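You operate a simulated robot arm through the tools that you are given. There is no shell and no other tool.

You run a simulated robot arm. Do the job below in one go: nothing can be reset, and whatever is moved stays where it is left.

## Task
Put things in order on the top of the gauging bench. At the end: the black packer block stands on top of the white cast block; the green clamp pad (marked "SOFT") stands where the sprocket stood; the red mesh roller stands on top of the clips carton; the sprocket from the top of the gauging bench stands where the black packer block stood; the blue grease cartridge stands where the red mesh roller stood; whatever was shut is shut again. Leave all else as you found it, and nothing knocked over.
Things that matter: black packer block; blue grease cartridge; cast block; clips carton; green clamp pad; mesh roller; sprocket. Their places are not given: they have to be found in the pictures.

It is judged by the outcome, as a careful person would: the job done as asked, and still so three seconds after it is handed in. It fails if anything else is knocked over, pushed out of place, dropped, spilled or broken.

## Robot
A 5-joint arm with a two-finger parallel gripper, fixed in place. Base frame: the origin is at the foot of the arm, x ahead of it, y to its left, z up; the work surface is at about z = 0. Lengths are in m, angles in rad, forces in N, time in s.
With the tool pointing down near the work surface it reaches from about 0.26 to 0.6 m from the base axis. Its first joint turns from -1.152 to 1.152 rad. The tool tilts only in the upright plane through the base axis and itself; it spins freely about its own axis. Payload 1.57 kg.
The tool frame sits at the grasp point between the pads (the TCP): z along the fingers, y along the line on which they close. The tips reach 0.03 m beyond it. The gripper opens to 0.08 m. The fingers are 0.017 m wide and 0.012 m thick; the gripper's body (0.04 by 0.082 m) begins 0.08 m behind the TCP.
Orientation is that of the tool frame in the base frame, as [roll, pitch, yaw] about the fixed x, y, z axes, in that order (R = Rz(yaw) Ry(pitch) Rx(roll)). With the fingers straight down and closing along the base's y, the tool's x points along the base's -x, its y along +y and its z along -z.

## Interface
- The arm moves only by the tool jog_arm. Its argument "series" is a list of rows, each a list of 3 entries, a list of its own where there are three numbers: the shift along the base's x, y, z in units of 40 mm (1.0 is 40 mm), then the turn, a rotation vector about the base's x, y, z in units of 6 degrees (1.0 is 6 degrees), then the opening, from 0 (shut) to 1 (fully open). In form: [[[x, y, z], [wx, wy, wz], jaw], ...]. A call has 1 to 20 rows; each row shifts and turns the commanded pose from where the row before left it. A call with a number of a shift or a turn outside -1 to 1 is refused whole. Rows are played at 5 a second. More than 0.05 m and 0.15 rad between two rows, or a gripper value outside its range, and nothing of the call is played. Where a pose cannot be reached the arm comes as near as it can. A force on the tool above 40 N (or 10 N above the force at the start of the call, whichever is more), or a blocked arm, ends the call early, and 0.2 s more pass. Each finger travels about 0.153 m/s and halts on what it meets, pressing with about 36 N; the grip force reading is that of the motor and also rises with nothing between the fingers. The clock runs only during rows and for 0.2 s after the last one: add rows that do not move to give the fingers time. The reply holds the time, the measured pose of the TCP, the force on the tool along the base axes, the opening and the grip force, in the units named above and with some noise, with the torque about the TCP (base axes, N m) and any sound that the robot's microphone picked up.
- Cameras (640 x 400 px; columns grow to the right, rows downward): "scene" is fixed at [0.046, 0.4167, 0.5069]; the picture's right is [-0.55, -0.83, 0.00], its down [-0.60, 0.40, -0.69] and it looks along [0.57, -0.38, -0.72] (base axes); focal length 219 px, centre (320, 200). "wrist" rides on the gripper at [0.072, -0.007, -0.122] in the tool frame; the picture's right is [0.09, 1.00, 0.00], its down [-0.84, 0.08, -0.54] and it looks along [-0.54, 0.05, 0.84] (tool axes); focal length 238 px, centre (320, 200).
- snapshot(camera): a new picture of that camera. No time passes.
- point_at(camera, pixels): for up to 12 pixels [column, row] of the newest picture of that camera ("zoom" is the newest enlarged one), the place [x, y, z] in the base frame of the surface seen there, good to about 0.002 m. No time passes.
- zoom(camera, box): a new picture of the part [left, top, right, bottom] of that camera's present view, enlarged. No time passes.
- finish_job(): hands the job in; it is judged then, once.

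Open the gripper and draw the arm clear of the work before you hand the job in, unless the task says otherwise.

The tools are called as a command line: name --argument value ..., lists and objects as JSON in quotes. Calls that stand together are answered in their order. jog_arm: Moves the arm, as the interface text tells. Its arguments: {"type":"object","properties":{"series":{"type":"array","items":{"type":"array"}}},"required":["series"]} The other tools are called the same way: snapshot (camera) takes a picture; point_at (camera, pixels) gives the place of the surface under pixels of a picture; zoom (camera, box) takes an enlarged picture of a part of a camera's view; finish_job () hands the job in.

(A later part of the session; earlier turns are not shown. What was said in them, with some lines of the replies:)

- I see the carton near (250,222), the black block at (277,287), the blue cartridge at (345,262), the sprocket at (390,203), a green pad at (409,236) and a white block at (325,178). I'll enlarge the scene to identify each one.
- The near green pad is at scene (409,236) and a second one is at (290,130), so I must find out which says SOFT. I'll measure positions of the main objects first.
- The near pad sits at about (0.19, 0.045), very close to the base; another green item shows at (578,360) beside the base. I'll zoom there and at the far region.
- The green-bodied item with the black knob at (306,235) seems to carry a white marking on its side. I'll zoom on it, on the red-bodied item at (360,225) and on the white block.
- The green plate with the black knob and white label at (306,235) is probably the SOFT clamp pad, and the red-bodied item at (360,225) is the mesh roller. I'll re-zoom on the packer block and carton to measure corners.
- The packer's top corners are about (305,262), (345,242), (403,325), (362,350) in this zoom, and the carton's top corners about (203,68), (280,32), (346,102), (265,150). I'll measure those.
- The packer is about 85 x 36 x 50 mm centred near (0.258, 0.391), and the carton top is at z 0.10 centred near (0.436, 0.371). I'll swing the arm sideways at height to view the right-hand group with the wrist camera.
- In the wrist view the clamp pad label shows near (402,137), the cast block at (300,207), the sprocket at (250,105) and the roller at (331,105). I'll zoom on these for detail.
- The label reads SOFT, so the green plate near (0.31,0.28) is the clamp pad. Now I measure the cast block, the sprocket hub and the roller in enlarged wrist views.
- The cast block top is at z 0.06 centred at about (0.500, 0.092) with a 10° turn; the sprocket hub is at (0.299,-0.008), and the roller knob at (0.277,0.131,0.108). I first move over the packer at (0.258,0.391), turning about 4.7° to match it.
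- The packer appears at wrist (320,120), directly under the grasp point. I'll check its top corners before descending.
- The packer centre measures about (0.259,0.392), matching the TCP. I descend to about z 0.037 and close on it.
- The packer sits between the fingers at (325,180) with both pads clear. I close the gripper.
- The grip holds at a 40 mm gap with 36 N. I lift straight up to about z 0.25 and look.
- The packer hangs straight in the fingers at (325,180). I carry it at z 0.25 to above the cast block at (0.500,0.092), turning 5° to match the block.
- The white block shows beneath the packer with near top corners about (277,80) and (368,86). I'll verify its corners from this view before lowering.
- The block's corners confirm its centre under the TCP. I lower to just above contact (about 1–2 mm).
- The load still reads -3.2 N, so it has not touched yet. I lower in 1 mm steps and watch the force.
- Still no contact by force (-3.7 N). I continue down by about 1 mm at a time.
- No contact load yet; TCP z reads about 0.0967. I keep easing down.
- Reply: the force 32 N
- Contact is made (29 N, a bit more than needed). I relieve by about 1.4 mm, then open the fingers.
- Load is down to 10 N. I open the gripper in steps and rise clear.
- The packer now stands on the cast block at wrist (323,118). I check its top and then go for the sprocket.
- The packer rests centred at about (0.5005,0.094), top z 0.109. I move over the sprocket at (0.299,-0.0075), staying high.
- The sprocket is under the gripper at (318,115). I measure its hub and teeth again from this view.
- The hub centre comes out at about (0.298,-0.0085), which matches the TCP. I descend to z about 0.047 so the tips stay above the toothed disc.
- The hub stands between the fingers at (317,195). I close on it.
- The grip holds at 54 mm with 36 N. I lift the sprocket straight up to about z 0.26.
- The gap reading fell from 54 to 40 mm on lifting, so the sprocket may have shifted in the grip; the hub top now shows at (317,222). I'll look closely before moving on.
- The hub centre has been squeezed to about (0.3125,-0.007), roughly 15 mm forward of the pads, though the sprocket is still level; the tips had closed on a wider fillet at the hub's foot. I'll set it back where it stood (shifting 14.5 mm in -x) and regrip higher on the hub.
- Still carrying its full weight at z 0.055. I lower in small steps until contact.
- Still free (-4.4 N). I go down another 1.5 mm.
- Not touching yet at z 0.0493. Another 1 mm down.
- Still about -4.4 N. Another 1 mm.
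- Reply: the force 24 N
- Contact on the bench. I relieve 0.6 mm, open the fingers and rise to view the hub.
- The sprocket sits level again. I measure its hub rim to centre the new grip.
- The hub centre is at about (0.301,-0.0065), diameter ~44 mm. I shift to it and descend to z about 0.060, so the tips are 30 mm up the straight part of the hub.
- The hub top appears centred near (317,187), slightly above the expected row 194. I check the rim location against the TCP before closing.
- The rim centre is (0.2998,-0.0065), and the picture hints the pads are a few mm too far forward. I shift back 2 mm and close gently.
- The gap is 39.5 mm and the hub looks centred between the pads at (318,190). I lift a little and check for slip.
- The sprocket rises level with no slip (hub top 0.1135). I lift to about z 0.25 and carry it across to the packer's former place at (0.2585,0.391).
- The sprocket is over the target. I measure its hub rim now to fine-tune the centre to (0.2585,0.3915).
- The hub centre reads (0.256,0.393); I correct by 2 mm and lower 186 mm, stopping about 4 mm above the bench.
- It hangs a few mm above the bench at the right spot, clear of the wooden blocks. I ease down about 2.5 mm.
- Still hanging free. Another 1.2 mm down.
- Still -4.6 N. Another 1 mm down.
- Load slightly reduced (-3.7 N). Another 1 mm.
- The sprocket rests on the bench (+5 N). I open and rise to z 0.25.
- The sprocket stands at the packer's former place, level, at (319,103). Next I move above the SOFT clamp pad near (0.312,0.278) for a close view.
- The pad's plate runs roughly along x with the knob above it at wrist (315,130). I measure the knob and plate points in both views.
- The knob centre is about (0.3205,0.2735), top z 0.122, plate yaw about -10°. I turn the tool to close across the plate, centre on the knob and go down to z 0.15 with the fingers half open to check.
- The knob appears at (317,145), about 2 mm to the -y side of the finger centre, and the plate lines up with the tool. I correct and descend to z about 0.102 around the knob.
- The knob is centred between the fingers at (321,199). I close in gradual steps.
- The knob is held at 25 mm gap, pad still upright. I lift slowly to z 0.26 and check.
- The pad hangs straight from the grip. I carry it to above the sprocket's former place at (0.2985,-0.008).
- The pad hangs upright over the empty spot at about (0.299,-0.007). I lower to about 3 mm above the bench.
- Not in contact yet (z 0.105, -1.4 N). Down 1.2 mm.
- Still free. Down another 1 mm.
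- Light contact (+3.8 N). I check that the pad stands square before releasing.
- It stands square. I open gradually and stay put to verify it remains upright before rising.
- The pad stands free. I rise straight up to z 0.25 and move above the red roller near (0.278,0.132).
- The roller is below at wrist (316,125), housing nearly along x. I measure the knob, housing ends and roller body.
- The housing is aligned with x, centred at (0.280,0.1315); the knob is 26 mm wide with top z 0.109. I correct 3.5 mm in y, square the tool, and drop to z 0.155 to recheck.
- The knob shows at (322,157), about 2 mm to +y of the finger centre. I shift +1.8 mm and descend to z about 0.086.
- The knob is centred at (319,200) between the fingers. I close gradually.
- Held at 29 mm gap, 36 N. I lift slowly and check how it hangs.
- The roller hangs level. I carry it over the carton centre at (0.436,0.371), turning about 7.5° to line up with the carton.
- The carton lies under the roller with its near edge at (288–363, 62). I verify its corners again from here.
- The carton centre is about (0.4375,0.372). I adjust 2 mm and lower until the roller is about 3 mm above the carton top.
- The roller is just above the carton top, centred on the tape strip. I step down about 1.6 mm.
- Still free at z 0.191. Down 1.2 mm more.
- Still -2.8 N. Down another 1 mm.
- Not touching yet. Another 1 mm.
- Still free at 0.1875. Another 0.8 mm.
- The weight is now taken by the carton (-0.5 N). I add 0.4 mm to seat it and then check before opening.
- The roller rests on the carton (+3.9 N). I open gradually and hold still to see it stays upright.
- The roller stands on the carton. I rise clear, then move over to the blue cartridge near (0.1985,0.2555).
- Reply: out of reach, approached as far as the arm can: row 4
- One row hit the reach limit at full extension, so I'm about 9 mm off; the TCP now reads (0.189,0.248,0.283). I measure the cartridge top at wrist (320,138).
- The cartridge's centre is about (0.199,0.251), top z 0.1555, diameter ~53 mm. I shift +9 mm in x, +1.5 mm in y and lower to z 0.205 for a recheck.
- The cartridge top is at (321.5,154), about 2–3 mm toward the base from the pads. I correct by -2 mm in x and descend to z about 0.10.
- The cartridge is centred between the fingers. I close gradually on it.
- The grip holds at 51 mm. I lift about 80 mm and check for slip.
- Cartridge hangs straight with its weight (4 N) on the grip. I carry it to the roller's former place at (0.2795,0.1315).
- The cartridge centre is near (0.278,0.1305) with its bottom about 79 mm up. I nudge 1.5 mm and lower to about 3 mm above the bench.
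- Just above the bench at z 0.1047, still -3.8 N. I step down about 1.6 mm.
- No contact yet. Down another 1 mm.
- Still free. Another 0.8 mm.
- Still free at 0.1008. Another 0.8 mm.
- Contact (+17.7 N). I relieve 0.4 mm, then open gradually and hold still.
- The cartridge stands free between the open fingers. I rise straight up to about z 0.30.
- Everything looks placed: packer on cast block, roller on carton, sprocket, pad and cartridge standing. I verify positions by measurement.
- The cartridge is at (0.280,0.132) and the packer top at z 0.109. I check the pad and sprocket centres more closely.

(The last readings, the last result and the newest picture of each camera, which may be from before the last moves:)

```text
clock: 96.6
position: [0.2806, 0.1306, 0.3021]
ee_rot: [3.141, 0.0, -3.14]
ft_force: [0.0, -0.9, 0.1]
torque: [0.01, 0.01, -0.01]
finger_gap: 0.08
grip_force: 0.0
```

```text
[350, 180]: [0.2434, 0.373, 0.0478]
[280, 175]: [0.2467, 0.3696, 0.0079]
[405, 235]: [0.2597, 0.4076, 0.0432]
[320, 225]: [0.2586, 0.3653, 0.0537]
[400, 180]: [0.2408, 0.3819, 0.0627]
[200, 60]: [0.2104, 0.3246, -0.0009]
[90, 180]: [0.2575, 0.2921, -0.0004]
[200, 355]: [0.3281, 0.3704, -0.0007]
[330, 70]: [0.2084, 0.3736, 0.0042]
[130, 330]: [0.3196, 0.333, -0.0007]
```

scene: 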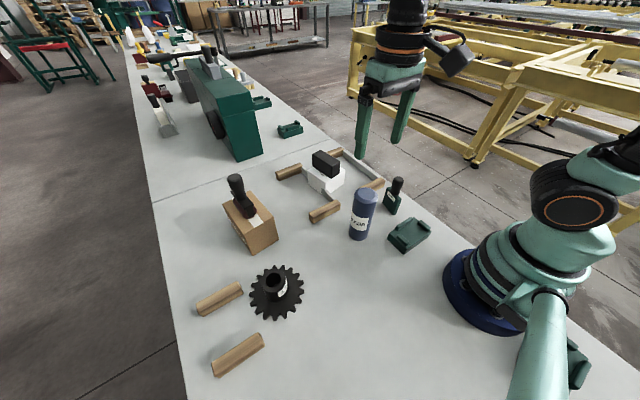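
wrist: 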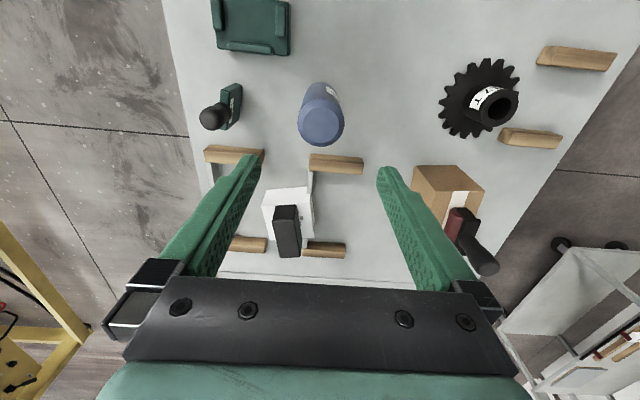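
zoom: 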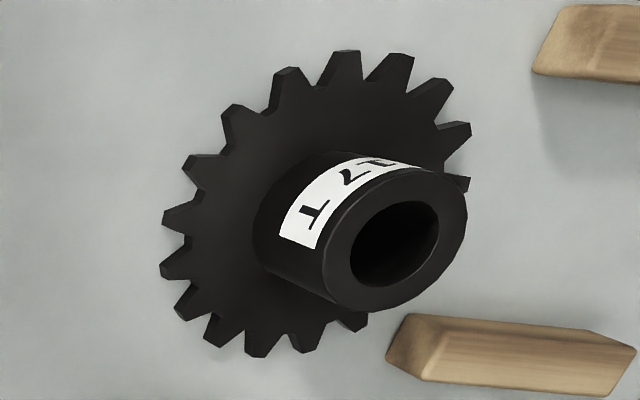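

Pad knob is near (0.299,-0.005) and the sprocket near (0.259,0.390), both within a few mm of their targets. I withdraw the arm high to its starting pose and look once more.

jog_arm --series '[[[0, 0, 0.5], [0, 0, 0], 1], [[0, 0, 0.5], [0, 0, 0], 1], [[-0.04, 0.8, 0], [0, 0, 0], 1], [[-0.04, 0.8, 0], [0, 0, 0], 1], [[-0.04, 0.8, 0], [0, 0, 0], 1], [[-0.04, 0.8, 0], [0, 0, 0], 1], [[-0.04, 0.8, 0], [0, 0, 0], 1], [[-0.04, 0.65, 0], [0, 0, 0], 1], [[0, 0, 0], [0, 0, 0], 1], [[0, 0, 0], [0, 0, 0], 1], [[0, 0, 0], [0, 0, 0], 1]]'

snapshot --camera "wrist"

snapshot --camera "scene"

zoom --camera "scene" --box '[180, 140, 440, 330]'

```text
clock: 99.0
position: [0.268, 0.318, 0.3422]
ee_rot: [3.141, -0.002, -3.139]
ft_force: [0.6, -0.1, -0.3]
torque: [0.0, -0.01, -0.01]
finger_gap: 0.0801
grip_force: 0.1
```

```text
taken
```

wrist: 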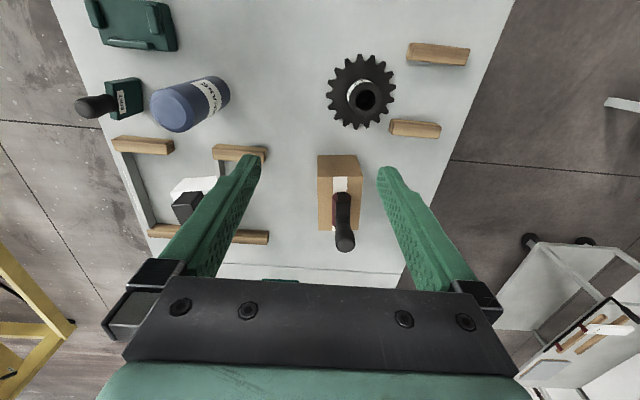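

```text
taken
```

scene: 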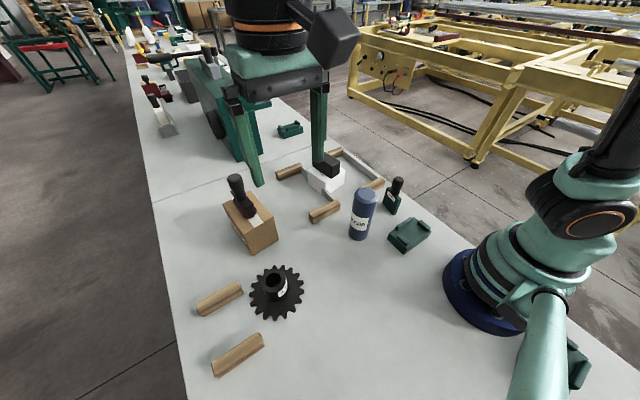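

```text
2.11 times, centred on (310, 235) of scene
```

zoom: 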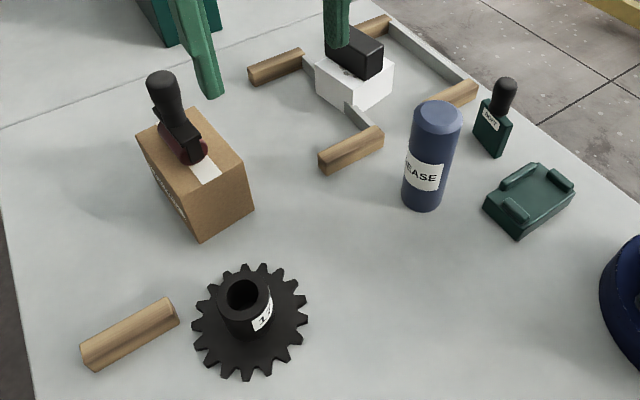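

The final pictures match the job: the packer is on the cast block (330,160) and the roller on the carton (240,195). The sprocket is at (277,290), the SOFT pad at (394,197) and the cartridge at (363,213), all upright and unchanged. The gripper is open and the arm clear, so I hand the job in.

finish_job

```text
The job is handed in.
```

All five items are where you asked, upright in the last pictures. The gripper is open, the arm is clear, and the job has been handed in.

| Item | Where it stands now | How close |
|---|---|---|
| Black packer block | On top of the white cast block | Within about 2 mm of the block's centre |
| Sprocket | Where the packer block stood | Within about 2 mm |
| Green clamp pad ("SOFT") | Where the sprocket stood | Within about 3 mm |
| Red mesh roller | On top of the clips carton, in line with its length | Set down within about 1 mm of the carton's centre |
| Blue grease cartridge | Where the red mesh roller stood | Within about 1 mm |

- **Sprocket grip:** on the first lift the sprocket shifted about 15 mm in the fingers. I set it back on its own spot and gripped it higher on the hub. It then carried level, with no further slip.
- **Nothing was open:** I did not come across anything that had to be opened, so there was nothing to shut again.
- **Everything else:** the other items on the bench look unmoved in the final pictures.
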